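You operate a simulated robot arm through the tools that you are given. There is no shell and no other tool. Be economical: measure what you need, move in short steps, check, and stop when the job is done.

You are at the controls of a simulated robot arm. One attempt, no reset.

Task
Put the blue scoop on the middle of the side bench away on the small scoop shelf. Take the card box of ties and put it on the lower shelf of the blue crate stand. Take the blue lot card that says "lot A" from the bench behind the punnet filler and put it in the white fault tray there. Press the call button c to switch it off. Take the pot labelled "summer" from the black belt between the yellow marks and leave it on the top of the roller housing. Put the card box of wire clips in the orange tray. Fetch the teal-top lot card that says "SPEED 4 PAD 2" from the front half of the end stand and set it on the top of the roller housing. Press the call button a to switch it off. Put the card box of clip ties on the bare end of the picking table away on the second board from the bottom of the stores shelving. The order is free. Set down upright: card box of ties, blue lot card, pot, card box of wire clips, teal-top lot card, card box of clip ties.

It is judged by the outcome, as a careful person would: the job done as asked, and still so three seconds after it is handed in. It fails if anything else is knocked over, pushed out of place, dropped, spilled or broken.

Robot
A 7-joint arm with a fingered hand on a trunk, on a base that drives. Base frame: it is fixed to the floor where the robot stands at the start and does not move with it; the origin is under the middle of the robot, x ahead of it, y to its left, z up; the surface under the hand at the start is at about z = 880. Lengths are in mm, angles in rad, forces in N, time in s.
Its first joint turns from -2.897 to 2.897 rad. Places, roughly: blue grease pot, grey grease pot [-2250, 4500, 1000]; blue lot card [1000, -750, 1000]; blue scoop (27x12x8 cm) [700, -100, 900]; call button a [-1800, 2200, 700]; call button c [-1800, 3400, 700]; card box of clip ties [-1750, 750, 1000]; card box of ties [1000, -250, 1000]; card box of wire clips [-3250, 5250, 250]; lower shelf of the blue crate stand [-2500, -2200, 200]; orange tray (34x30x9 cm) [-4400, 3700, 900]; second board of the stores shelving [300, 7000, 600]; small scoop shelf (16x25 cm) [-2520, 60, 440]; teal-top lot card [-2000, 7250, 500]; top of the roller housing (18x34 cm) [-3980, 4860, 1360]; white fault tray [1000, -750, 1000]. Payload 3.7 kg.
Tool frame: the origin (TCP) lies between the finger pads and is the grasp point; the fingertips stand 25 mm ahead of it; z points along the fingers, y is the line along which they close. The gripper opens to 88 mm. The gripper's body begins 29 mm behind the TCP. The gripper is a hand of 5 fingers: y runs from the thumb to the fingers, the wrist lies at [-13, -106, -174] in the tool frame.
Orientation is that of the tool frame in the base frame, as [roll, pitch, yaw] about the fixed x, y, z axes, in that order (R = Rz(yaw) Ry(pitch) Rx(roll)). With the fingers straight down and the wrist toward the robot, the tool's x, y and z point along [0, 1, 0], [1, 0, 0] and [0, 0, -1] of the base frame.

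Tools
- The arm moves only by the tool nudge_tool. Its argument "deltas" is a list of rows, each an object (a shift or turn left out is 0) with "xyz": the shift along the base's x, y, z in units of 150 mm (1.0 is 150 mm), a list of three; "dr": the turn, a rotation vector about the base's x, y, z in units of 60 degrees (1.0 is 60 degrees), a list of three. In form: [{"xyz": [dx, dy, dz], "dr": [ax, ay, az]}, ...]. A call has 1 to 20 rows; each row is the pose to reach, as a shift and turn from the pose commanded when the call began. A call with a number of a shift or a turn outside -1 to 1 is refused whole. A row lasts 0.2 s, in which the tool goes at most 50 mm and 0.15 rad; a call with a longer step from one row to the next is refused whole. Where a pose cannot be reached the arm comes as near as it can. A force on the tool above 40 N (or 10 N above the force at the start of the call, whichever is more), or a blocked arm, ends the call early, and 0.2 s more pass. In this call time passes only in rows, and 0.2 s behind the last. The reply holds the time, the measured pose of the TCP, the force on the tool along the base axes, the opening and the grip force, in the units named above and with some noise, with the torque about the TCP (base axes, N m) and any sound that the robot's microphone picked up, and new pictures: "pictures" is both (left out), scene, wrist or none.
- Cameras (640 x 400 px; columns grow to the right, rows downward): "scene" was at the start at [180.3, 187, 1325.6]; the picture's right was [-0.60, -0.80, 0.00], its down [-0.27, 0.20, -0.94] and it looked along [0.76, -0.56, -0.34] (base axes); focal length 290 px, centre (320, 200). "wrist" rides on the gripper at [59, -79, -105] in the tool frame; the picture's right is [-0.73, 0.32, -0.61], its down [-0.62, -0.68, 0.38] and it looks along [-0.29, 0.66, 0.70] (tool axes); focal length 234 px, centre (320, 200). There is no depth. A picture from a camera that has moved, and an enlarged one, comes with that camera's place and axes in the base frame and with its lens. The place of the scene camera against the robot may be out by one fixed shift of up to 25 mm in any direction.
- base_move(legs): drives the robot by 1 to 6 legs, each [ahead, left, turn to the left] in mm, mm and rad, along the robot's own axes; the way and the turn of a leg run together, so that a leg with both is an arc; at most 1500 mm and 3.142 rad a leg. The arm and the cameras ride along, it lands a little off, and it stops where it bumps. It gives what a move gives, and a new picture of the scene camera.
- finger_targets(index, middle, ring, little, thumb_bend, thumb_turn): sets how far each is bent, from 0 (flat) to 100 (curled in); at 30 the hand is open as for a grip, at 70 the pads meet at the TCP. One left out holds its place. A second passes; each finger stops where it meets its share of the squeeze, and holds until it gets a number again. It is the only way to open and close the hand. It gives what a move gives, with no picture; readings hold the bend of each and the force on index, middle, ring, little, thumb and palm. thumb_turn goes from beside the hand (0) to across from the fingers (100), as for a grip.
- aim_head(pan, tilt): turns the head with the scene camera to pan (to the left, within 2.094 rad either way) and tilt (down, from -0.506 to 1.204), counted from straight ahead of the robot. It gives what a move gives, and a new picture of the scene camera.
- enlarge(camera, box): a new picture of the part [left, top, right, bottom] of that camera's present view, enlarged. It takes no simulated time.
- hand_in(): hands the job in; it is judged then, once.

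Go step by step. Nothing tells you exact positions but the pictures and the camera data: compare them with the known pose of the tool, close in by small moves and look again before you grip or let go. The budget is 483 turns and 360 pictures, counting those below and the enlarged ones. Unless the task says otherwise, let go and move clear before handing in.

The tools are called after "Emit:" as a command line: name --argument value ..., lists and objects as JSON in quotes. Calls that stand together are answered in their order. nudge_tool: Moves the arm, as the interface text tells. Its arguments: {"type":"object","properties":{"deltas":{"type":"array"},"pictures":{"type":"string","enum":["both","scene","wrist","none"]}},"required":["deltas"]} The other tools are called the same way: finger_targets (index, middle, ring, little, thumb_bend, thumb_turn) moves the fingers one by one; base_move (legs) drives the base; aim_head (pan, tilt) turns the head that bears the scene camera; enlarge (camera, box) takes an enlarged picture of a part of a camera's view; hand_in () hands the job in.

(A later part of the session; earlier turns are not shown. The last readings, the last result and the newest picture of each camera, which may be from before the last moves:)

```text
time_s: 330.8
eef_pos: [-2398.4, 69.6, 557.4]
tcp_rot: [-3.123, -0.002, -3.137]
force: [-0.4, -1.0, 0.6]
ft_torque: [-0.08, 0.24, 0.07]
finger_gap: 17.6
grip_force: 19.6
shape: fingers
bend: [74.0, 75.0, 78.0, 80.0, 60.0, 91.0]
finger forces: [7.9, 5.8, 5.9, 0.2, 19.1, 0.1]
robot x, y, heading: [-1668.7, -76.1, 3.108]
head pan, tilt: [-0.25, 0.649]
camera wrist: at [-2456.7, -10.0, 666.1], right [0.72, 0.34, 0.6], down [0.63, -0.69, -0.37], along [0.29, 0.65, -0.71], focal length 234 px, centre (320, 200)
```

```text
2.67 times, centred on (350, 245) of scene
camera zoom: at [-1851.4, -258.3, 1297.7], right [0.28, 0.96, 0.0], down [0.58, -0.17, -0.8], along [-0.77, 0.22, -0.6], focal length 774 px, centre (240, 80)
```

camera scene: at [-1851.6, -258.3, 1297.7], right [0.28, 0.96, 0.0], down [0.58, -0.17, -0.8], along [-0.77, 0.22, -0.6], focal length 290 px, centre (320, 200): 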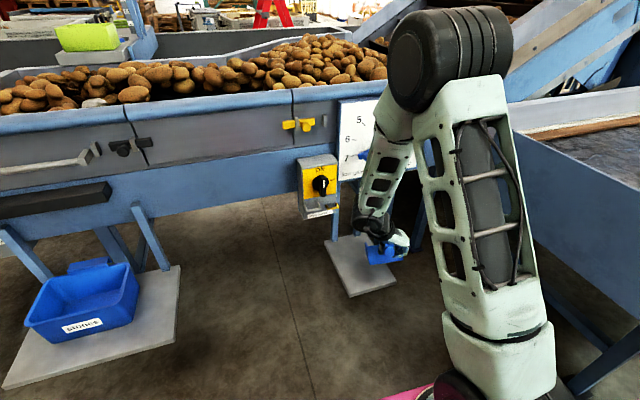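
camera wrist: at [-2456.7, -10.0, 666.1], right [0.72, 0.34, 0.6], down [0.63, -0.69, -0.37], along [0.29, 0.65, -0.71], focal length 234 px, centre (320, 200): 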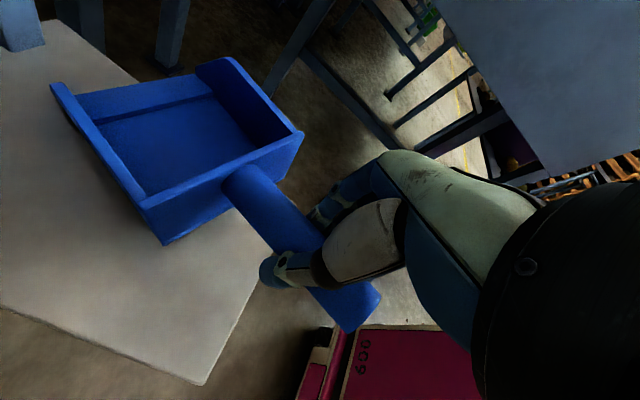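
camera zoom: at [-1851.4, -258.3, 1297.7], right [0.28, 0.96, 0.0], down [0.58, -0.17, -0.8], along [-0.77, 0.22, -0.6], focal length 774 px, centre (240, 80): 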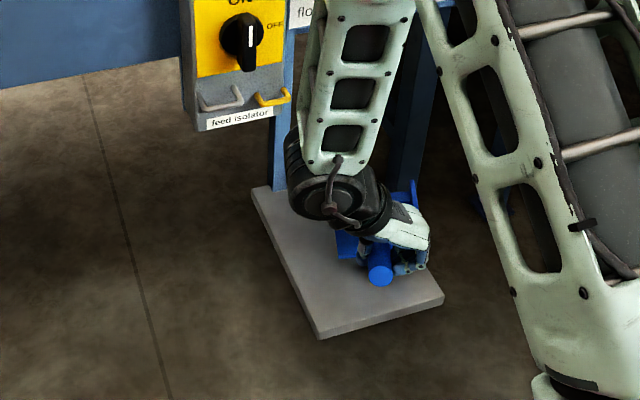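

The scoop is yawed ~20° toward +y. Lift a little, rotate the hand +20°, shift 20 mm to -y, then lower again.

Emit:
nudge_tool --deltas '[{"xyz": [0, 0, 0.15]}, {"xyz": [0, -0.07, 0.15], "dr": [0, 0, 0.12]}, {"xyz": [0, -0.13, 0.15], "dr": [0, 0, 0.25]}, {"xyz": [0, -0.13, 0.1], "dr": [0, 0, 0.33]}, {"xyz": [0, -0.13, -0.05], "dr": [0, 0, 0.33]}, {"xyz": [0, -0.13, -0.15], "dr": [0, 0, 0.33]}, {"xyz": [0, -0.13, -0.22], "dr": [0, 0, 0.33]}]' --pictures "wrist"

```text
time_s: 332.4
eef_pos: [-2396.6, 48.0, 524.9]
tcp_rot: [-3.123, -0.001, -2.793]
force: [0.0, 0.3, 0.2]
ft_torque: [-0.11, 0.23, 0.06]
finger_gap: 17.1
grip_force: 18.9
shape: fingers
bend: [74.0, 75.0, 78.0, 80.0, 61.0, 91.0]
finger forces: [7.2, 6.2, 6.0, 0.0, 19.2, 0.0]
robot x, y, heading: [-1664.2, -76.6, 3.111]
head pan, tilt: [-0.25, 0.649]
camera wrist: at [-2426.4, -45.0, 632.9], right [0.57, 0.56, 0.6], down [0.82, -0.43, -0.37], along [0.05, 0.71, -0.71], focal length 234 px, centre (320, 200)
```

wrist: 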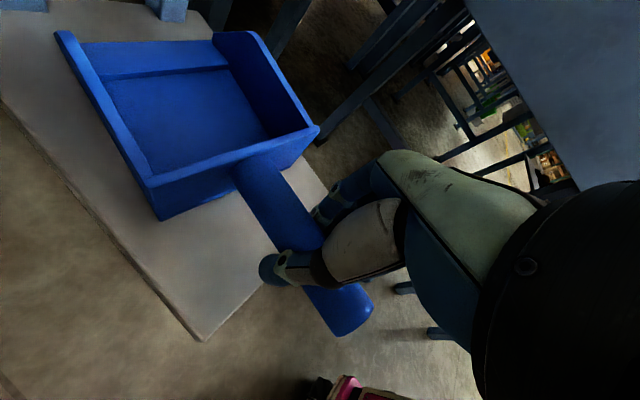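

Nicely aligned over the shelf. Lower the rest until it seats.

Emit:
nudge_tool --deltas '[{"xyz": [0, -0.04, -0.04]}, {"xyz": [0, -0.06, -0.08]}, {"xyz": [0, -0.06, -0.11]}, {"xyz": [0, -0.06, -0.14]}]' --pictures "none"

Emit:
enlarge --camera "scene" --box '[290, 200, 410, 300]'

```text
time_s: 333.4
eef_pos: [-2398.5, 40.7, 504.2]
tcp_rot: [-3.123, 0.001, -2.793]
force: [2.2, 0.0, 3.4]
ft_torque: [-0.27, 0.17, 0.05]
finger_gap: 15.2
grip_force: 20.6
shape: fingers
bend: [74.0, 75.0, 78.0, 80.0, 64.0, 91.0]
finger forces: [7.8, 7.2, 6.3, 0.0, 20.0, 0.0]
robot x, y, heading: [-1667.5, -74.7, 3.111]
head pan, tilt: [-0.25, 0.649]
```

```text
4.00 times, centred on (350, 250) of scene
camera zoom: at [-1851.4, -258.3, 1297.7], right [0.28, 0.96, 0.0], down [0.58, -0.17, -0.8], along [-0.77, 0.22, -0.6], focal length 1160 px, centre (200, 0)
```

zoom: 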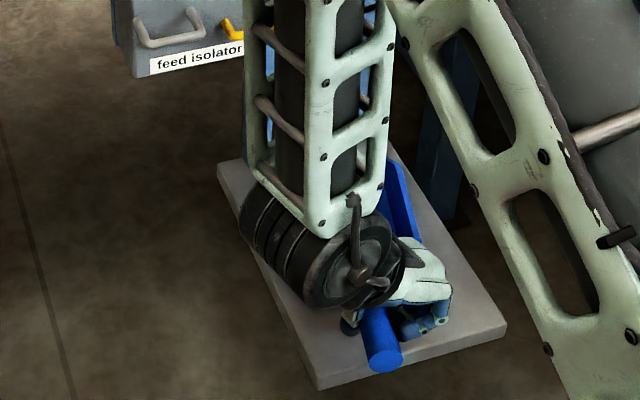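

Seated. Open the hand and lift away.

Emit:
finger_targets --index 25 --middle 25 --ring 25 --little 25 --thumb_bend 25

Emit:
nudge_tool --deltas '[{"xyz": [0, 0, 0.15]}, {"xyz": [0, 0, 0.4]}, {"xyz": [0, 0, 0.7]}, {"xyz": [0, 0, 1.0]}]' --pictures "wrist"

```text
time_s: 334.4
eef_pos: [-2397.2, 39.7, 504.6]
tcp_rot: [-3.124, 0.0, -2.793]
force: [-0.5, -0.2, -0.8]
ft_torque: [0.0, 0.0, 0.0]
finger_gap: 94.1
grip_force: 0.1
shape: fingers
bend: [25.0, 25.0, 25.0, 25.0, 25.0, 97.0]
finger forces: [0.0, 0.1, 0.1, 0.1, 0.0, 0.1]
robot x, y, heading: [-1667.5, -80.2, 3.11]
head pan, tilt: [-0.25, 0.649]
```

```text
time_s: 335.4
eef_pos: [-2396.8, 41.5, 654.9]
tcp_rot: [-3.124, 0.002, -2.792]
force: [0.1, -0.3, 0.3]
ft_torque: [0.02, -0.01, -0.01]
finger_gap: 94.2
grip_force: 0.0
shape: fingers
bend: [25.0, 25.0, 25.0, 25.0, 25.0, 97.0]
finger forces: [0.1, 0.0, 0.0, 0.1, 0.1, 0.0]
robot x, y, heading: [-1665.0, -77.5, 3.111]
head pan, tilt: [-0.25, 0.649]
camera wrist: at [-2425.3, -52.4, 762.7], right [0.57, 0.56, 0.6], down [0.82, -0.43, -0.37], along [0.05, 0.71, -0.71], focal length 234 px, centre (320, 200)
```

wrist: 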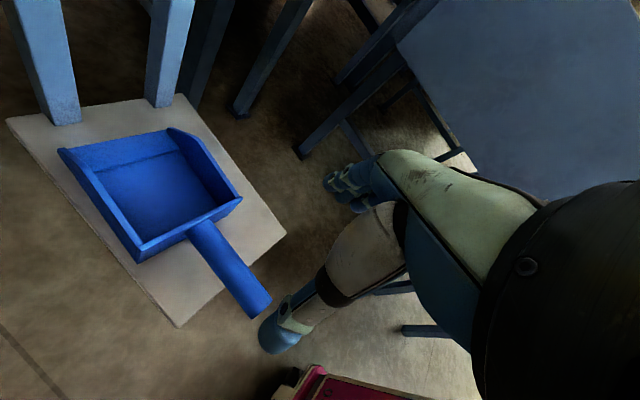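

Scoop is put away. Next the clip ties: raise the arm, back up and slide right to face the picking table's bare end.

Emit:
nudge_tool --deltas '[{"xyz": [0.1, 0, 0.3], "dr": [0, 0, 0.13]}, {"xyz": [0.2, 0, 0.6], "dr": [0, 0, 0.26]}, {"xyz": [0.3, 0, 0.9], "dr": [0, 0, 0.39]}, {"xyz": [0.3, 0, 1.0], "dr": [0, 0, 0.52]}]' --pictures "none"

Emit:
nudge_tool --deltas '[{"xyz": [0.1, 0, 0.3], "dr": [0, 0, 0.13]}, {"xyz": [0.2, 0, 0.6], "dr": [0, 0, 0.26]}, {"xyz": [0.3, 0, 0.9], "dr": [0, 0, 0.39]}, {"xyz": [0.3, 0, 1.0], "dr": [0, 0, 0.52]}, {"xyz": [0.3, 0, 1.0], "dr": [0, 0, 0.65]}]' --pictures "none"

Emit:
nudge_tool --deltas '[{"xyz": [0, 0, 0.3]}, {"xyz": [0, 0, 0.6]}, {"xyz": [0, 0, 0.9]}, {"xyz": [0, 0, 1.0]}]' --pictures "none"

Emit:
nudge_tool --deltas '[{"xyz": [0, 0, 0.3]}, {"xyz": [0, 0, 0.6]}, {"xyz": [0, 0, 0.9]}]' --pictures "none"

Emit:
base_move --legs '[[-800, 0, 0], [0, -860, 0]]'

```text
time_s: 336.4
eef_pos: [-2352.2, 40.5, 805.1]
tcp_rot: [-3.124, -0.001, -2.246]
force: [-0.1, -0.8, 0.1]
ft_torque: [0.01, -0.02, -0.01]
finger_gap: 94.2
grip_force: 0.0
shape: fingers
bend: [25.0, 25.0, 25.0, 25.0, 25.0, 97.0]
finger forces: [0.0, 0.0, 0.1, 0.1, 0.0, 0.0]
robot x, y, heading: [-1663.6, -79.1, 3.107]
head pan, tilt: [-0.25, 0.649]
```

```text
time_s: 337.6
eef_pos: [-2308.3, 39.4, 954.9]
tcp_rot: [-3.124, -0.001, -1.564]
force: [-1.0, 0.0, -0.1]
ft_torque: [0.0, -0.02, 0.03]
finger_gap: 93.7
grip_force: 0.1
shape: fingers
bend: [25.0, 25.0, 25.0, 25.0, 25.0, 97.0]
finger forces: [0.1, 0.0, 0.1, 0.1, 0.0, 0.0]
robot x, y, heading: [-1662.8, -78.8, 3.108]
head pan, tilt: [-0.25, 0.649]
```

```text
time_s: 338.6
eef_pos: [-2309.6, 38.7, 1106.6]
tcp_rot: [-3.123, 0.001, -1.567]
force: [-0.4, 0.5, -0.9]
ft_torque: [0.01, 0.0, -0.03]
finger_gap: 94.1
grip_force: 0.0
shape: fingers
bend: [25.0, 25.0, 25.0, 25.0, 25.0, 97.0]
finger forces: [0.1, 0.0, 0.1, 0.0, 0.0, 0.1]
robot x, y, heading: [-1667.1, -78.1, 3.11]
head pan, tilt: [-0.25, 0.649]
```

```text
time_s: 339.4
eef_pos: [-2308.2, 38.8, 1238.6]
tcp_rot: [-3.124, 0.0, -1.568]
force: [-0.6, 0.6, -0.5]
ft_torque: [-0.01, 0.03, -0.02]
finger_gap: 93.9
grip_force: 0.1
shape: fingers
bend: [25.0, 25.0, 25.0, 25.0, 25.0, 97.0]
finger forces: [0.1, 0.0, 0.0, 0.0, 0.0, 0.0]
robot x, y, heading: [-1667.2, -78.8, 3.11]
head pan, tilt: [-0.25, 0.649]
```

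```text
time_s: 347.9
eef_pos: [-1467.4, 886.9, 1238.6]
tcp_rot: [-3.124, -0.001, -1.589]
force: [0.2, -0.5, 0.4]
ft_torque: [0.02, -0.02, 0.01]
finger_gap: 93.9
grip_force: 0.0
shape: fingers
bend: [25.0, 25.0, 25.0, 25.0, 25.0, 97.0]
finger forces: [0.1, 0.0, 0.0, 0.0, 0.1, 0.1]
robot x, y, heading: [-824.6, 760.7, 3.096]
head pan, tilt: [-0.25, 0.649]
camera scene: at [-1016.6, 582.1, 1297.7], right [0.3, 0.96, 0.0], down [0.58, -0.18, -0.8], along [-0.76, 0.24, -0.6], focal length 290 px, centre (320, 200)
```

scene: 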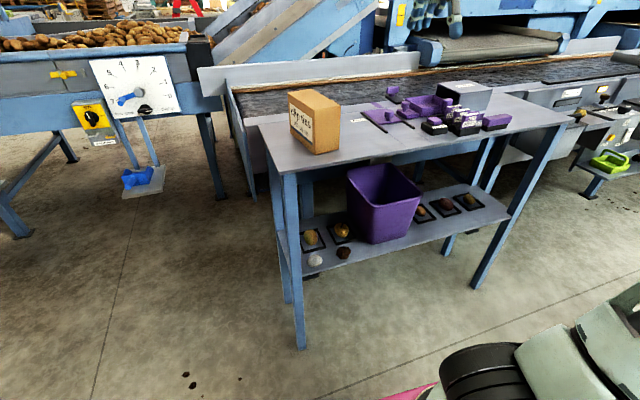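

The clip-ties box sits at about (-1763,796), thin axis ≈(-0.26,0.97). I'll stand on its -y side facing it so a natural top grasp closes across the thin side.

Emit:
base_move --legs '[[0, 800, 0], [715, 0, 0], [0, 0, -1.27]]'

Emit:
aim_head --pan -0.1 --tilt 0.5

```text
time_s: 359.0
eef_pos: [-1658.0, 644.1, 1238.8]
tcp_rot: [-3.125, 0.0, -2.871]
force: [-0.5, -0.1, 0.0]
ft_torque: [-0.01, 0.02, 0.01]
finger_gap: 93.9
grip_force: 0.2
shape: fingers
bend: [25.0, 25.0, 25.0, 25.0, 25.0, 97.0]
finger forces: [0.0, 0.1, 0.1, 0.0, 0.0, 0.0]
robot x, y, heading: [-1600.6, -9.0, 1.807]
head pan, tilt: [-0.25, 0.649]
camera scene: at [-1835.3, 141.9, 1297.7], right [1.0, -0.01, 0.0], down [-0.01, -0.6, -0.8], along [0.01, 0.8, -0.6], focal length 290 px, centre (320, 200)
```

scene: 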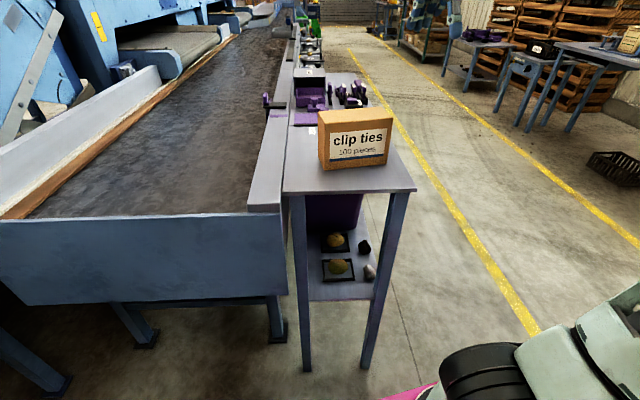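

```text
time_s: 359.7
eef_pos: [-1657.9, 644.5, 1238.3]
tcp_rot: [-3.125, 0.001, -2.871]
force: [-1.2, 0.3, -0.2]
ft_torque: [0.02, 0.03, 0.01]
finger_gap: 94.0
grip_force: 0.0
shape: fingers
bend: [25.0, 25.0, 25.0, 25.0, 25.0, 97.0]
finger forces: [0.0, 0.0, 0.0, 0.0, 0.0, 0.1]
robot x, y, heading: [-1595.6, -6.6, 1.805]
head pan, tilt: [-0.099, 0.499]
camera scene: at [-1848.8, 145.3, 1311.1], right [0.99, 0.14, 0.0], down [0.07, -0.47, -0.88], along [-0.12, 0.87, -0.48], focal length 290 px, centre (320, 200)
```

scene: 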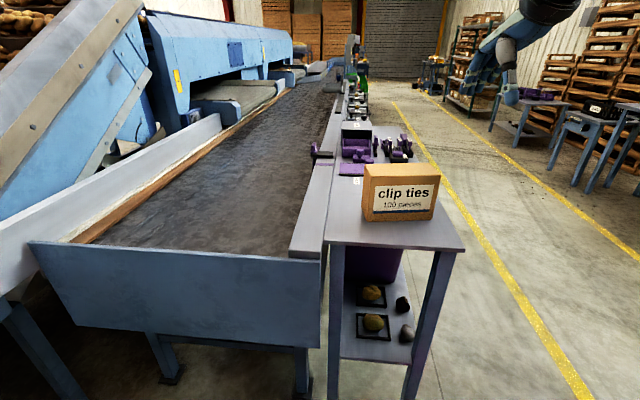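

Hover over the box and use the wrist camera to measure it.

Emit:
nudge_tool --deltas '[{"xyz": [-0.15, 0.2, -0.05]}, {"xyz": [-0.3, 0.4, -0.1]}, {"xyz": [-0.45, 0.6, -0.2]}, {"xyz": [-0.55, 0.75, -0.3]}]' --pictures "wrist"

Emit:
enlarge --camera "scene" --box '[320, 140, 480, 260]'

```text
time_s: 360.7
eef_pos: [-1742.4, 753.6, 1195.2]
tcp_rot: [-3.125, 0.001, -2.869]
force: [0.6, 0.0, 0.0]
ft_torque: [-0.03, -0.04, 0.02]
finger_gap: 94.0
grip_force: 0.0
shape: fingers
bend: [25.0, 25.0, 25.0, 25.0, 25.0, 97.0]
finger forces: [0.1, 0.0, 0.0, 0.0, 0.1, 0.0]
robot x, y, heading: [-1599.5, -10.1, 1.813]
head pan, tilt: [-0.099, 0.499]
camera wrist: at [-1777.9, 663.3, 1303.0], right [0.61, 0.52, 0.6], down [0.79, -0.49, -0.37], along [0.11, 0.7, -0.71], focal length 234 px, centre (320, 200)
```

wrist: 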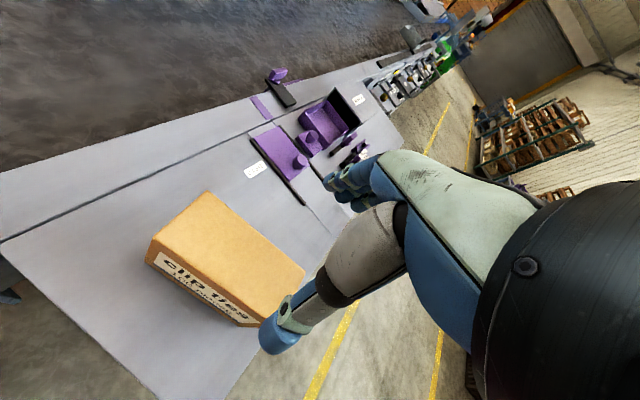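

```text
3.33 times, centred on (400, 200) of scene
camera zoom: at [-1848.8, 145.2, 1311.1], right [0.99, 0.14, 0.0], down [0.07, -0.47, -0.88], along [-0.12, 0.87, -0.48], focal length 967 px, centre (53, 200)
```

zoom: 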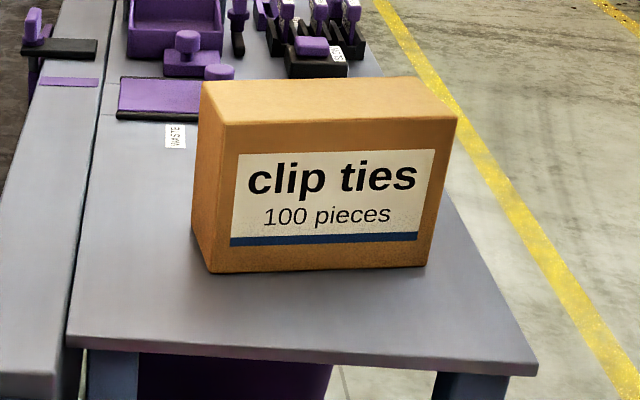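

The box is ≈150×95×105 mm, centre (-1755,779), top z≈995. Open wide, align, and descend to just above it.

Emit:
finger_targets --index 8 --middle 8 --ring 8 --little 8 --thumb_bend 8

Emit:
nudge_tool --deltas '[{"xyz": [-0.07, 0.08, -0.2], "dr": [0, 0, -0.1]}, {"xyz": [-0.12, 0.17, -0.45], "dr": [0, 0, -0.1]}, {"xyz": [-0.12, 0.17, -0.75], "dr": [0, 0, -0.1]}, {"xyz": [-0.12, 0.17, -0.97], "dr": [0, 0, -0.1]}]' --pictures "wrist"

Emit:
enlarge --camera "scene" --box '[320, 120, 480, 240]'

```text
time_s: 361.7
eef_pos: [-1742.3, 755.4, 1195.4]
tcp_rot: [-3.122, 0.001, -2.871]
force: [-0.1, -0.6, -0.3]
ft_torque: [-0.01, -0.01, -0.01]
finger_gap: 122.4
grip_force: 0.1
shape: fingers
bend: [8.0, 8.0, 8.0, 8.0, 8.0, 97.0]
finger forces: [0.1, 0.0, 0.0, 0.1, 0.0, 0.0]
robot x, y, heading: [-1602.1, -6.5, 1.809]
head pan, tilt: [-0.099, 0.499]
```

```text
time_s: 362.7
eef_pos: [-1761.4, 782.4, 1050.4]
tcp_rot: [-3.124, -0.001, -2.974]
force: [-1.0, -0.2, -0.8]
ft_torque: [0.01, -0.03, 0.05]
finger_gap: 122.7
grip_force: 0.1
shape: fingers
bend: [8.0, 8.0, 8.0, 8.0, 8.0, 97.0]
finger forces: [0.1, 0.0, 0.0, 0.0, 0.0, 0.1]
robot x, y, heading: [-1601.5, -8.2, 1.807]
head pan, tilt: [-0.099, 0.499]
camera wrist: at [-1805.2, 695.4, 1158.4], right [0.66, 0.45, 0.6], down [0.73, -0.57, -0.37], along [0.18, 0.68, -0.71], focal length 234 px, centre (320, 200)
```

wrist: 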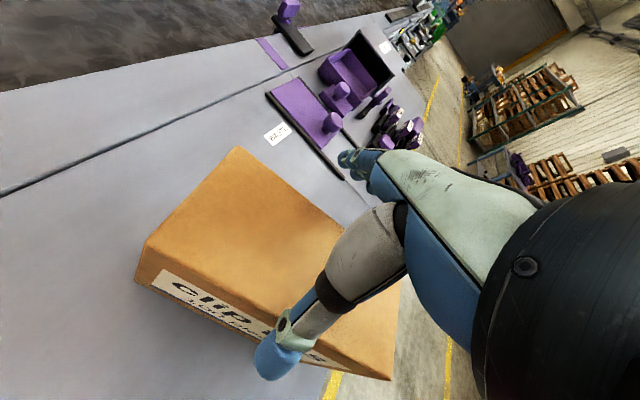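

```text
3.33 times, centred on (400, 180) of scene
camera zoom: at [-1848.9, 145.2, 1311.1], right [0.99, 0.14, 0.0], down [0.07, -0.47, -0.88], along [-0.12, 0.87, -0.48], focal length 967 px, centre (53, 267)
```

zoom: 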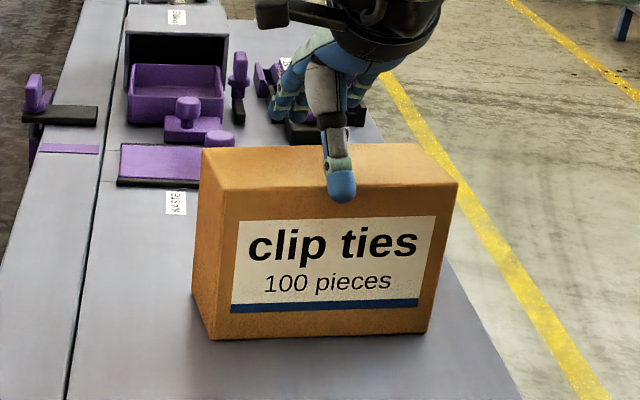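

Triangulation gives top z≈1035, box ≈128×80, centre (-1756,765). Shift back 16 mm and lower to z≈1027, then grip.

Emit:
nudge_tool --deltas '[{"xyz": [0.02, -0.1, 0.0]}, {"xyz": [0.02, -0.1, -0.08]}, {"xyz": [0.02, -0.1, -0.15]}]' --pictures "wrist"

Emit:
finger_targets --index 50 --middle 50 --ring 50 --little 50 --thumb_bend 50

Emit:
enlarge --camera "scene" --box '[320, 120, 480, 240]'

```text
time_s: 363.5
eef_pos: [-1756.9, 767.0, 1027.1]
tcp_rot: [-3.125, -0.001, -2.976]
force: [0.0, 0.1, -0.5]
ft_torque: [0.02, -0.01, -0.02]
finger_gap: 122.8
grip_force: 0.0
shape: fingers
bend: [8.0, 8.0, 8.0, 8.0, 8.0, 97.0]
finger forces: [0.0, 0.0, 0.1, 0.0, 0.0, 0.1]
robot x, y, heading: [-1599.7, -3.8, 1.809]
head pan, tilt: [-0.099, 0.499]
camera wrist: at [-1801.0, 680.2, 1133.5], right [0.66, 0.45, 0.6], down [0.73, -0.57, -0.37], along [0.18, 0.68, -0.71], focal length 234 px, centre (320, 200)
```

wrist: 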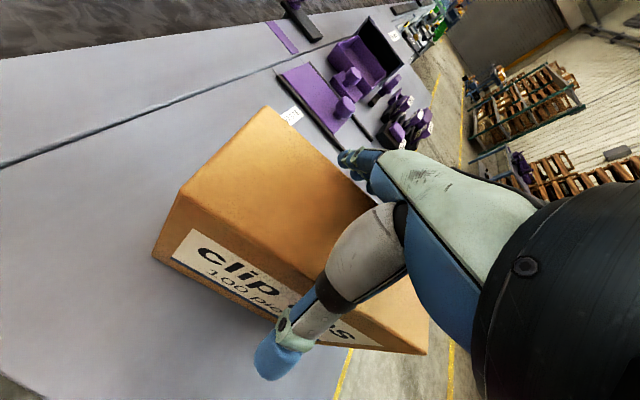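

```text
time_s: 364.5
eef_pos: [-1757.0, 767.4, 1025.8]
tcp_rot: [-3.128, 0.001, -2.975]
force: [-2.3, 6.3, 24.1]
ft_torque: [1.08, -0.26, 0.55]
finger_gap: 86.9
grip_force: 36.4
shape: fingers
bend: [28.0, 42.0, 41.0, 44.0, 35.0, 95.0]
finger forces: [16.4, 6.2, 5.9, 14.6, 29.7, 0.1]
robot x, y, heading: [-1598.8, -5.3, 1.807]
head pan, tilt: [-0.099, 0.499]
```

```text
3.33 times, centred on (400, 180) of scene
camera zoom: at [-1848.9, 144.8, 1311.2], right [0.99, 0.14, 0.0], down [0.07, -0.47, -0.88], along [-0.12, 0.87, -0.48], focal length 967 px, centre (53, 267)
```

zoom: 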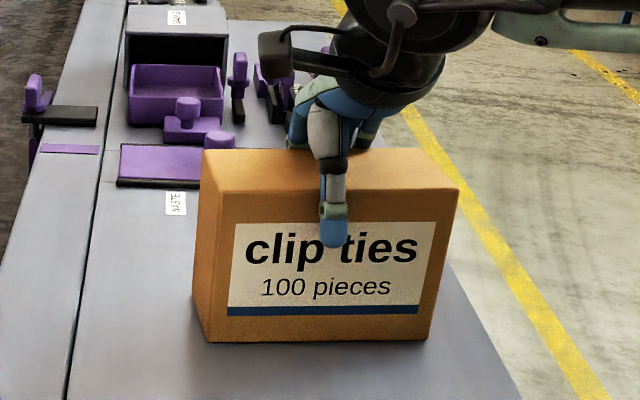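

The fingers bear on the top edge (24 N up). Reopen, raise 13 mm, and regrip with the fingertips.

Emit:
finger_targets --index 15 --middle 15 --ring 15 --little 15 --thumb_bend 15

Emit:
nudge_tool --deltas '[{"xyz": [0, 0, 0.05]}, {"xyz": [0, 0, 0.09]}]' --pictures "none"

Emit:
finger_targets --index 60 --middle 60 --ring 60 --little 60 --thumb_bend 60

Emit:
nudge_tool --deltas '[{"xyz": [0, 0, 0.08]}, {"xyz": [0, 0, 0.2]}, {"xyz": [0, 0, 0.35]}]' --pictures "none"

Emit:
enlarge --camera "scene" --box '[320, 100, 480, 220]'

```text
time_s: 365.5
eef_pos: [-1757.3, 767.5, 1025.2]
tcp_rot: [-3.126, 0.0, -2.976]
force: [1.0, -1.5, 0.4]
ft_torque: [0.03, 0.0, -0.01]
finger_gap: 112.9
grip_force: 0.3
shape: fingers
bend: [15.0, 15.0, 15.0, 15.0, 14.0, 97.0]
finger forces: [0.0, 0.0, 0.1, 0.0, 0.9, 0.0]
robot x, y, heading: [-1598.4, -6.4, 1.808]
head pan, tilt: [-0.099, 0.499]
```

```text
time_s: 366.1
eef_pos: [-1756.5, 765.3, 1038.8]
tcp_rot: [-3.124, 0.001, -2.977]
force: [-0.3, 0.4, 0.4]
ft_torque: [-0.01, 0.02, 0.01]
finger_gap: 112.8
grip_force: 0.2
shape: fingers
bend: [15.0, 15.0, 15.0, 15.0, 15.0, 97.0]
finger forces: [0.0, 0.0, 0.0, 0.0, 0.0, 0.0]
robot x, y, heading: [-1599.6, -5.1, 1.803]
head pan, tilt: [-0.099, 0.499]
```

```text
time_s: 367.1
eef_pos: [-1756.2, 765.4, 1039.5]
tcp_rot: [-3.126, 0.0, -2.974]
force: [-3.4, 2.2, 8.5]
ft_torque: [0.51, -0.11, 0.17]
finger_gap: 75.5
grip_force: 27.2
shape: fingers
bend: [42.0, 49.0, 50.0, 54.0, 32.0, 92.0]
finger forces: [9.8, 7.1, 6.5, 7.0, 23.5, 0.0]
robot x, y, heading: [-1597.6, -5.0, 1.807]
head pan, tilt: [-0.099, 0.499]
```

```text
time_s: 367.9
eef_pos: [-1755.9, 766.0, 1092.2]
tcp_rot: [-3.124, 0.0, -2.977]
force: [0.4, 0.6, -2.3]
ft_torque: [0.05, 0.0, 0.01]
finger_gap: 74.0
grip_force: 23.2
shape: fingers
bend: [44.0, 51.0, 52.0, 55.0, 32.0, 92.0]
finger forces: [7.9, 6.0, 5.1, 5.3, 22.7, 0.0]
robot x, y, heading: [-1602.2, -6.9, 1.807]
head pan, tilt: [-0.099, 0.499]
```

```text
3.33 times, centred on (400, 160) of scene
camera zoom: at [-1848.9, 145.4, 1311.1], right [0.99, 0.14, 0.0], down [0.07, -0.47, -0.88], along [-0.12, 0.87, -0.48], focal length 967 px, centre (53, 333)
```

zoom: 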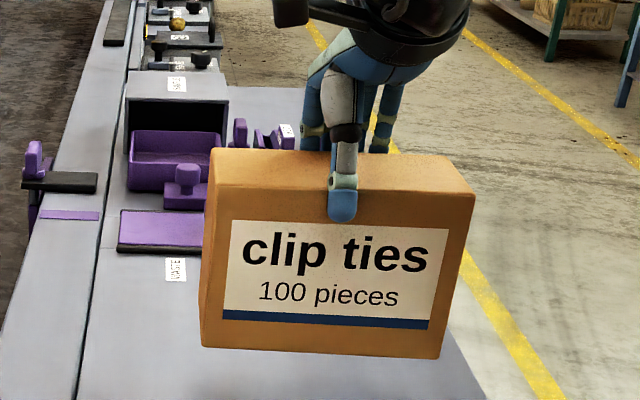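

Good even fingertip grip. Squeeze more and test with a short base move while low over the table.

Emit:
finger_targets --index 72 --middle 72 --ring 72 --little 72 --thumb_bend 72

Emit:
base_move --legs '[[-30, 0, 0], [-40, 0, 0]]'

```text
time_s: 368.9
eef_pos: [-1755.5, 766.6, 1091.5]
tcp_rot: [-3.125, -0.001, -2.975]
force: [0.3, -0.1, -3.4]
ft_torque: [0.03, 0.0, -0.02]
finger_gap: 74.9
grip_force: 30.0
shape: fingers
bend: [51.0, 57.0, 60.0, 66.0, 17.0, 89.0]
finger forces: [8.6, 7.1, 7.0, 8.4, 28.9, 0.0]
robot x, y, heading: [-1596.5, -10.2, 1.808]
head pan, tilt: [-0.099, 0.499]
```

```text
time_s: 370.2
eef_pos: [-1740.2, 696.9, 1091.5]
tcp_rot: [-3.124, 0.0, -2.974]
force: [-0.1, -0.8, -3.2]
ft_torque: [0.02, -0.01, -0.06]
finger_gap: 74.5
grip_force: 29.9
shape: fingers
bend: [51.0, 57.0, 60.0, 66.0, 17.0, 89.0]
finger forces: [8.5, 7.2, 7.0, 8.3, 28.7, 0.0]
robot x, y, heading: [-1585.2, -75.4, 1.808]
head pan, tilt: [-0.099, 0.499]
camera scene: at [-1832.4, 76.7, 1311.1], right [0.99, 0.14, 0.0], down [0.07, -0.47, -0.88], along [-0.12, 0.87, -0.48], focal length 290 px, centre (320, 200)
```

scene: 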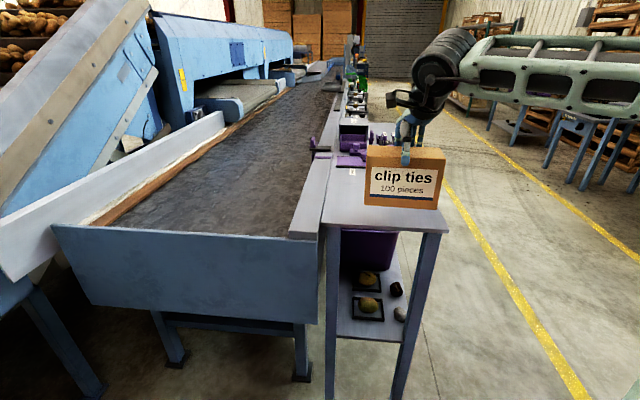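

Held. Balance the grip so the thumb is not pushed back further.

Emit:
finger_targets --index 50 --middle 56 --ring 58 --little 62 --thumb_bend 60

Emit:
finger_targets --thumb_bend 62

```text
time_s: 371.2
eef_pos: [-1740.1, 697.9, 1092.4]
tcp_rot: [-3.125, 0.0, -2.975]
force: [0.2, 0.8, -0.2]
ft_torque: [0.02, 0.01, 0.01]
finger_gap: 31.5
grip_force: 0.1
shape: fingers
bend: [50.0, 56.0, 57.0, 62.0, 60.0, 97.0]
finger forces: [0.0, 0.1, 0.0, 0.0, 0.0, 0.1]
robot x, y, heading: [-1583.1, -75.1, 1.808]
head pan, tilt: [-0.099, 0.499]
```

```text
time_s: 372.2
eef_pos: [-1740.1, 698.1, 1092.4]
tcp_rot: [-3.125, 0.001, -2.976]
force: [0.3, 0.4, 0.0]
ft_torque: [0.01, 0.02, -0.01]
finger_gap: 29.1
grip_force: 0.1
shape: fingers
bend: [50.0, 56.0, 57.0, 62.0, 62.0, 97.0]
finger forces: [0.1, 0.0, 0.1, 0.0, 0.0, 0.1]
robot x, y, heading: [-1585.5, -74.7, 1.805]
head pan, tilt: [-0.099, 0.499]
```

The box slipped when I loosened the fingers; it was only ~50 mm above the table. Look.

Emit:
enlarge --camera "scene" --box '[300, 120, 500, 260]'

```text
2.86 times, centred on (400, 190) of scene
camera zoom: at [-1832.4, 76.6, 1311.1], right [0.99, 0.14, 0.0], down [0.07, -0.47, -0.88], along [-0.12, 0.87, -0.48], focal length 829 px, centre (91, 229)
```

zoom: 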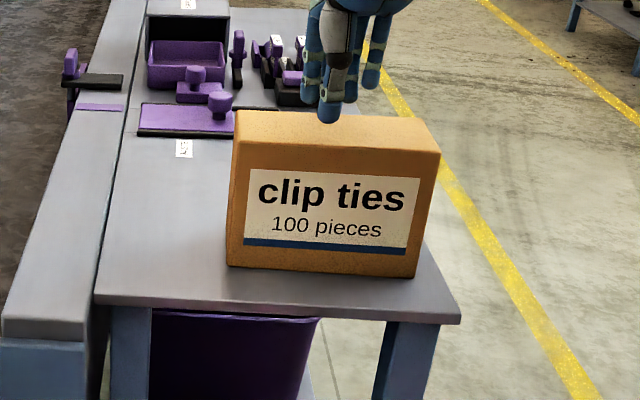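

It stands upright near the table's end. Regrasp: open wide, lower over it, grip with the same 60 targets and leave it.

Emit:
finger_targets --index 8 --middle 8 --ring 8 --little 8 --thumb_bend 8

Emit:
nudge_tool --deltas '[{"xyz": [0.03, -0.1, -0.05]}, {"xyz": [0.03, -0.1, -0.2]}, {"xyz": [0.03, -0.1, -0.33]}]' --pictures "wrist"

```text
time_s: 373.2
eef_pos: [-1739.9, 697.8, 1091.3]
tcp_rot: [-3.124, -0.001, -2.975]
force: [0.2, 0.9, 0.1]
ft_torque: [0.03, 0.01, -0.03]
finger_gap: 122.7
grip_force: 0.1
shape: fingers
bend: [8.0, 8.0, 8.0, 8.0, 8.0, 97.0]
finger forces: [0.0, 0.0, 0.0, 0.0, 0.0, 0.0]
robot x, y, heading: [-1581.5, -74.4, 1.809]
head pan, tilt: [-0.099, 0.499]
```

```text
time_s: 374.0
eef_pos: [-1735.1, 681.5, 1044.8]
tcp_rot: [-3.13, -0.001, -2.972]
force: [1.6, -1.0, 20.0]
ft_torque: [1.69, 0.09, -0.15]
finger_gap: 127.7
grip_force: 10.2
shape: fingers
bend: [5.0, 4.0, 4.0, 8.0, 8.0, 97.0]
finger forces: [5.6, 9.8, 4.8, 0.1, 0.1, 0.1]
robot x, y, heading: [-1583.5, -74.7, 1.805]
head pan, tilt: [-0.099, 0.499]
camera wrist: at [-1780.1, 595.2, 1151.1], right [0.66, 0.45, 0.6], down [0.73, -0.57, -0.38], along [0.18, 0.69, -0.7], focal length 234 px, centre (320, 200)
```

wrist: 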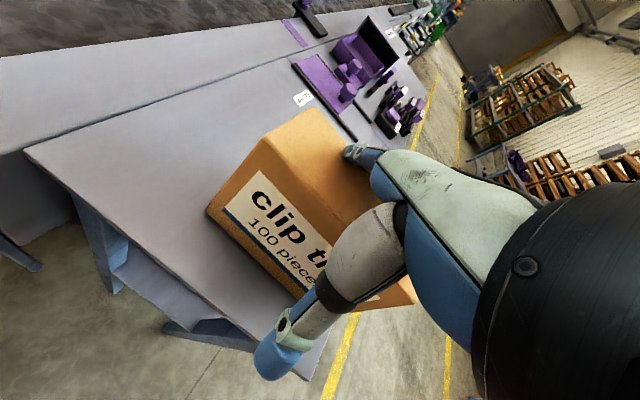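

Fingers landed on the box top. Raise and shift 22 mm further.

Emit:
nudge_tool --deltas '[{"xyz": [0, 0, 0.2]}, {"xyz": [-0.03, 0.15, 0.27]}]' --pictures "wrist"

```text
time_s: 374.6
eef_pos: [-1737.8, 707.3, 1082.4]
tcp_rot: [-3.122, -0.001, -2.974]
force: [-0.7, 0.5, -0.7]
ft_torque: [-0.01, 0.0, -0.01]
finger_gap: 122.8
grip_force: 0.2
shape: fingers
bend: [8.0, 8.0, 8.0, 8.0, 8.0, 97.0]
finger forces: [0.0, 0.1, 0.0, 0.0, 0.0, 0.0]
robot x, y, heading: [-1583.4, -76.3, 1.808]
head pan, tilt: [-0.099, 0.499]
camera wrist: at [-1783.5, 619.2, 1190.3], right [0.66, 0.45, 0.6], down [0.73, -0.57, -0.37], along [0.18, 0.68, -0.71], focal length 234 px, centre (320, 200)
```

wrist: 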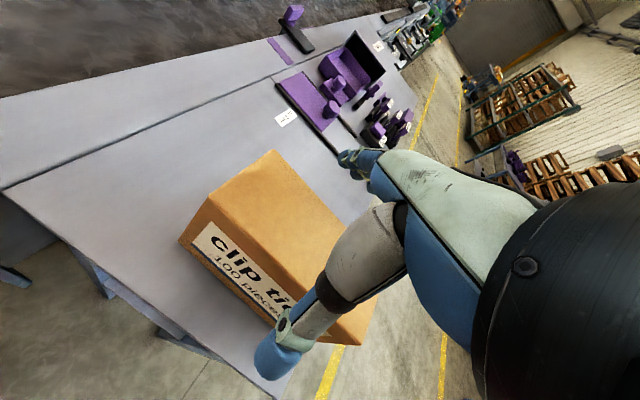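

Box front now at y≈694, centre (-1740,730), nearly square. Align and descend to z≈1040.

Emit:
nudge_tool --deltas '[{"xyz": [-0.02, 0.14, 0], "dr": [0, 0, -0.13]}, {"xyz": [-0.02, 0.14, -0.15], "dr": [0, 0, -0.14]}, {"xyz": [-0.02, 0.14, -0.28], "dr": [0, 0, -0.14]}]' --pictures "wrist"

Emit:
finger_targets --index 60 --middle 60 --ring 60 --little 60 --thumb_bend 60

```text
time_s: 375.4
eef_pos: [-1741.6, 726.8, 1041.0]
tcp_rot: [-3.124, 0.002, -3.121]
force: [-0.1, -0.7, -0.4]
ft_torque: [-0.01, 0.0, 0.02]
finger_gap: 122.7
grip_force: 0.0
shape: fingers
bend: [8.0, 8.0, 8.0, 8.0, 8.0, 97.0]
finger forces: [0.0, 0.0, 0.0, 0.0, 0.0, 0.0]
robot x, y, heading: [-1584.8, -75.7, 1.81]
head pan, tilt: [-0.099, 0.499]
camera wrist: at [-1799.3, 647.0, 1148.3], right [0.72, 0.35, 0.6], down [0.64, -0.67, -0.37], along [0.28, 0.65, -0.71], focal length 234 px, centre (320, 200)
```

wrist: 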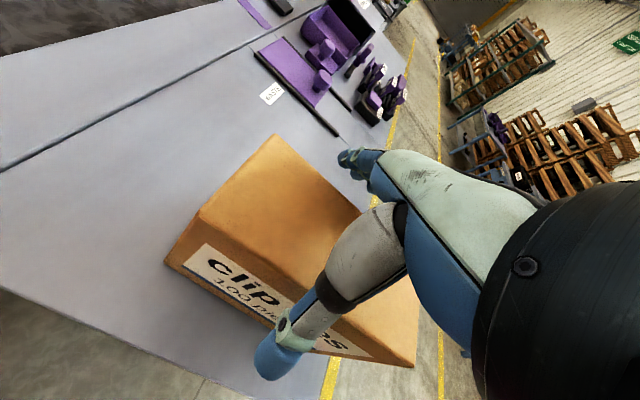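

```text
time_s: 376.4
eef_pos: [-1740.8, 726.7, 1042.5]
tcp_rot: [-3.127, 0.0, -3.12]
force: [2.0, 7.6, 14.8]
ft_torque: [0.36, -0.14, 0.14]
finger_gap: 73.8
grip_force: 26.5
shape: fingers
bend: [44.0, 50.0, 51.0, 54.0, 32.0, 93.0]
finger forces: [9.7, 7.5, 6.1, 6.6, 22.5, 0.1]
robot x, y, heading: [-1586.0, -75.9, 1.804]
head pan, tilt: [-0.099, 0.499]
```

Same good grip. Lift, back off the table, and head up the aisle toward the stores shelving.

Emit:
nudge_tool --deltas '[{"xyz": [0, 0, 0.1]}, {"xyz": [0, 0, 0.3]}, {"xyz": [0, 0, 0.5]}]' --pictures "none"

Emit:
base_move --legs '[[-60, 0, 0], [-250, 0, 0], [0, 0, -0.24], [0, -450, 0], [0, -450, 0]]'

```text
time_s: 377.2
eef_pos: [-1741.2, 724.3, 1117.2]
tcp_rot: [-3.124, -0.001, -3.122]
force: [-0.4, -0.1, -3.2]
ft_torque: [0.02, 0.02, 0.0]
finger_gap: 73.6
grip_force: 24.4
shape: fingers
bend: [45.0, 51.0, 52.0, 55.0, 31.0, 92.0]
finger forces: [8.6, 6.3, 4.9, 5.0, 23.6, 0.1]
robot x, y, heading: [-1581.8, -73.1, 1.806]
head pan, tilt: [-0.099, 0.499]
```

```text
time_s: 385.1
eef_pos: [-560.0, 423.6, 1116.8]
tcp_rot: [-3.125, -0.001, 2.921]
force: [1.0, -0.1, -2.8]
ft_torque: [0.05, 0.04, -0.01]
finger_gap: 73.8
grip_force: 23.8
shape: fingers
bend: [45.0, 52.0, 52.0, 55.0, 31.0, 92.0]
finger forces: [8.4, 6.2, 4.9, 5.0, 23.6, 0.1]
robot x, y, heading: [-603.1, -388.0, 1.565]
head pan, tilt: [-0.099, 0.499]
camera scene: at [-809.2, -181.8, 1311.1], right [0.99, -0.1, 0.0], down [-0.05, -0.48, -0.88], along [0.09, 0.87, -0.48], focal length 290 px, centre (320, 200)
```

scene: 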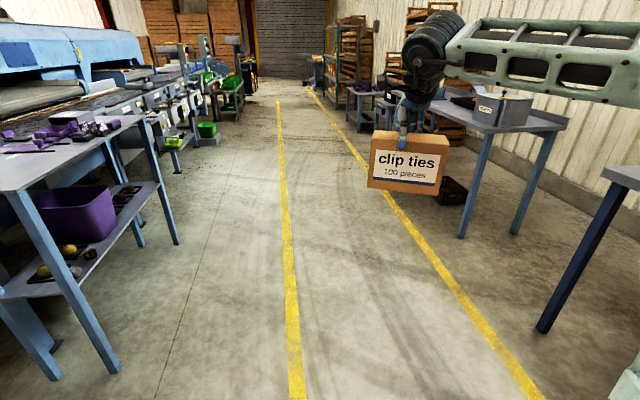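

Clear aisle ahead. Drive forward 4.5 m.

Emit:
base_move --legs '[[1500, 0, 0], [1500, 0, 0], [1400, 0, 0]]'

```text
time_s: 406.1
eef_pos: [-485.5, 4813.7, 1117.2]
tcp_rot: [-3.123, 0.001, 2.921]
force: [-0.4, 0.0, -3.2]
ft_torque: [0.06, 0.03, 0.0]
finger_gap: 73.9
grip_force: 23.5
shape: fingers
bend: [46.0, 52.0, 52.0, 55.0, 31.0, 92.0]
finger forces: [8.4, 6.1, 4.8, 4.8, 23.4, 0.0]
robot x, y, heading: [-524.2, 3999.2, 1.566]
head pan, tilt: [-0.099, 0.499]
camera scene: at [-733.2, 4208.7, 1311.1], right [0.99, -0.1, 0.0], down [-0.05, -0.48, -0.88], along [0.09, 0.87, -0.48], focal length 290 px, centre (320, 200)
```

scene: 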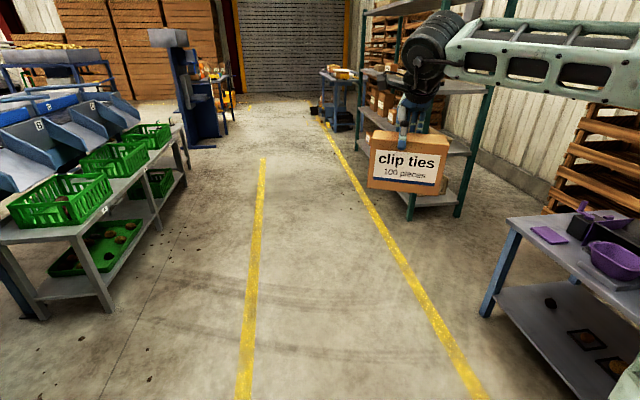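

The green-frame stores shelving is ahead on the right (front x≈207, y from ≈6150). Drive alongside, keeping left, then turn to face it.

Emit:
base_move --legs '[[1500, 200, 0], [1150, 230, 0], [0, 0, -0.5], [0, 0, -0.5], [0, 0, -0.56]]'

Emit:
aim_head --pan 0.0 --tilt 0.4

```text
refused: leg 1 is longer than a leg can be; nothing moved
```

```text
time_s: 406.8
eef_pos: [-484.7, 4813.7, 1116.7]
tcp_rot: [-3.125, -0.001, 2.92]
force: [-0.3, -0.3, -3.0]
ft_torque: [0.03, -0.01, 0.0]
finger_gap: 73.8
grip_force: 24.2
shape: fingers
bend: [46.0, 52.0, 52.0, 55.0, 31.0, 92.0]
finger forces: [8.4, 6.2, 4.8, 4.9, 23.4, 0.0]
robot x, y, heading: [-524.6, 4001.9, 1.563]
head pan, tilt: [0.0, 0.4]
camera scene: at [-742.2, 4210.8, 1320.2], right [1.0, -0.01, 0.0], down [0.0, -0.39, -0.92], along [0.01, 0.92, -0.39], focal length 290 px, centre (320, 200)
```

scene: 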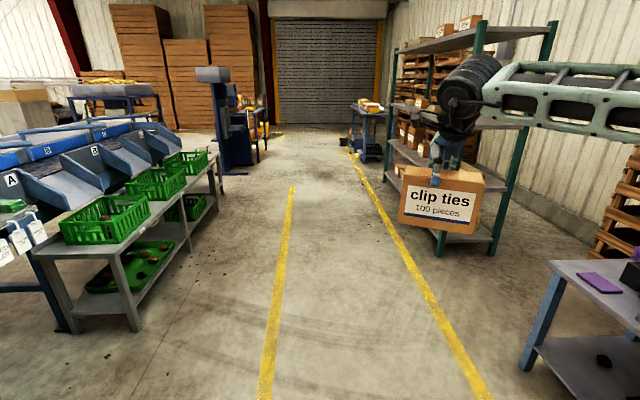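

Emit:
base_move --legs '[[1400, 200, 0], [1250, 230, 0], [0, 0, -0.5], [0, 0, -0.5], [0, 0, -0.56]]'

```text
time_s: 424.2
eef_pos: [-141.4, 6643.6, 1117.3]
tcp_rot: [-3.124, 0.0, 1.386]
force: [-0.2, -1.2, -1.7]
ft_torque: [0.04, -0.08, 0.0]
finger_gap: 73.1
grip_force: 22.6
shape: fingers
bend: [46.0, 52.0, 53.0, 55.0, 31.0, 92.0]
finger forces: [7.9, 5.7, 4.6, 4.5, 22.0, 0.0]
robot x, y, heading: [-956.2, 6655.9, 0.027]
head pan, tilt: [0.0, 0.4]
camera scene: at [-765.3, 6902.5, 1320.2], right [0.03, -1.0, 0.0], down [-0.39, -0.01, -0.92], along [0.92, 0.03, -0.39], focal length 290 px, centre (320, 200)
```

scene: 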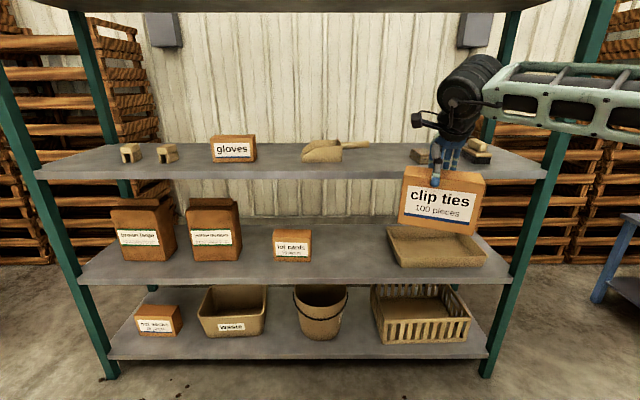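

Second board (z≈600) has a free gap of ~320 mm at y≈6645–6965 between the small box and the tan tray. Lower the box to entry height and square it.

Emit:
nudge_tool --deltas '[{"xyz": [0, 0, -0.3], "dr": [0, 0, 0.09]}, {"xyz": [0, 0, -0.6], "dr": [0, 0, 0.17]}, {"xyz": [0, 0, -0.9], "dr": [0, 0, 0.17]}, {"xyz": [0, 0, -1.0], "dr": [0, 0, 0.17]}]' --pictures "none"

Emit:
nudge_tool --deltas '[{"xyz": [0, 0, -0.3]}, {"xyz": [0, 0, -0.6]}, {"xyz": [0, 0, -0.9]}, {"xyz": [0, 0, -1.0]}]' --pictures "none"

Emit:
nudge_tool --deltas '[{"xyz": [0, 0, -0.2]}, {"xyz": [0, 0, -0.36]}]' --pictures "none"

Emit:
base_move --legs '[[0, 165, 0], [200, 0, 0]]'

Emit:
enlarge --camera "wrist" --box '[0, 0, 640, 400]'

```text
time_s: 425.2
eef_pos: [-140.6, 6644.8, 966.3]
tcp_rot: [-3.124, 0.002, 1.562]
force: [-0.3, 0.1, -3.8]
ft_torque: [0.01, -0.04, 0.03]
finger_gap: 73.0
grip_force: 22.1
shape: fingers
bend: [46.0, 52.0, 53.0, 55.0, 31.0, 92.0]
finger forces: [7.8, 5.8, 4.6, 4.4, 21.9, 0.1]
robot x, y, heading: [-956.8, 6657.0, 0.034]
head pan, tilt: [0.0, 0.4]
```

```text
time_s: 426.2
eef_pos: [-139.4, 6644.7, 817.3]
tcp_rot: [-3.125, 0.0, 1.564]
force: [0.2, 0.7, -2.1]
ft_torque: [0.02, -0.03, -0.01]
finger_gap: 73.1
grip_force: 22.3
shape: fingers
bend: [46.0, 52.0, 53.0, 55.0, 31.0, 92.0]
finger forces: [7.8, 5.7, 4.4, 4.4, 21.8, 0.1]
robot x, y, heading: [-959.0, 6652.2, 0.035]
head pan, tilt: [0.0, 0.4]
```

```text
time_s: 426.9
eef_pos: [-141.4, 6643.8, 762.7]
tcp_rot: [-3.125, 0.0, 1.565]
force: [-0.4, 0.3, -3.7]
ft_torque: [0.04, -0.04, 0.01]
finger_gap: 72.7
grip_force: 21.5
shape: fingers
bend: [46.0, 52.0, 53.0, 55.0, 31.0, 92.0]
finger forces: [7.8, 5.7, 4.5, 4.3, 21.8, 0.0]
robot x, y, heading: [-958.7, 6651.6, 0.03]
head pan, tilt: [0.0, 0.4]
```

```text
time_s: 429.5
eef_pos: [54.5, 6820.5, 762.3]
tcp_rot: [-3.124, -0.001, 1.564]
force: [-0.5, -0.8, -1.9]
ft_torque: [0.02, -0.07, 0.03]
finger_gap: 72.6
grip_force: 22.3
shape: fingers
bend: [46.0, 52.0, 53.0, 55.0, 31.0, 92.0]
finger forces: [7.8, 5.9, 4.5, 4.4, 21.7, 0.1]
robot x, y, heading: [-758.5, 6828.0, 0.03]
head pan, tilt: [0.0, 0.4]
camera scene: at [-569.8, 7076.7, 1320.2], right [0.03, -1.0, 0.0], down [-0.39, -0.01, -0.92], along [0.92, 0.03, -0.39], focal length 290 px, centre (320, 200)
```

scene: 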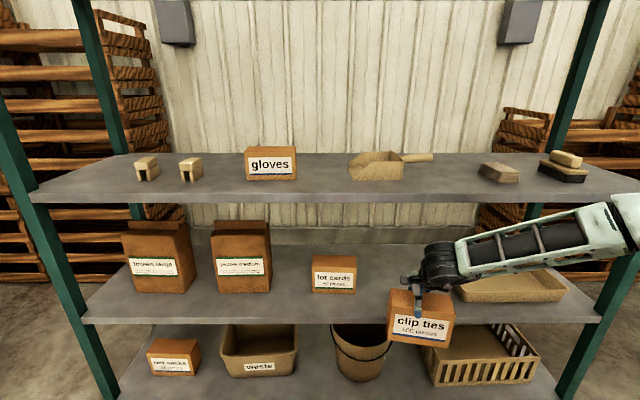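

```text
1.00 times, centred on (320, 200) of wrist (not enlarged: the box is as wide or as high as the picture)
camera zoom: at [-21.8, 6878.5, 871.0], right [0.33, -0.73, 0.6], down [-0.69, -0.62, -0.37], along [0.64, -0.29, -0.71], focal length 234 px, centre (320, 200)
```

zoom: 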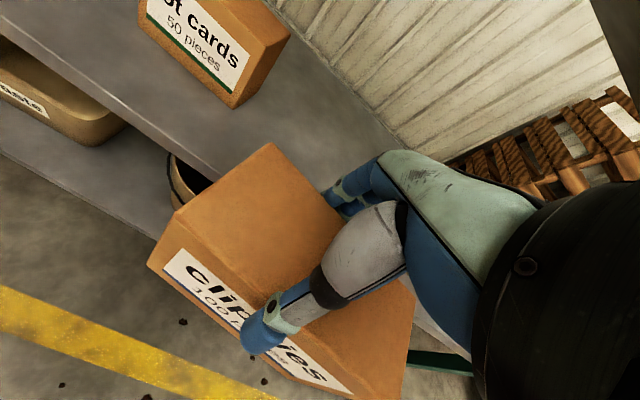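

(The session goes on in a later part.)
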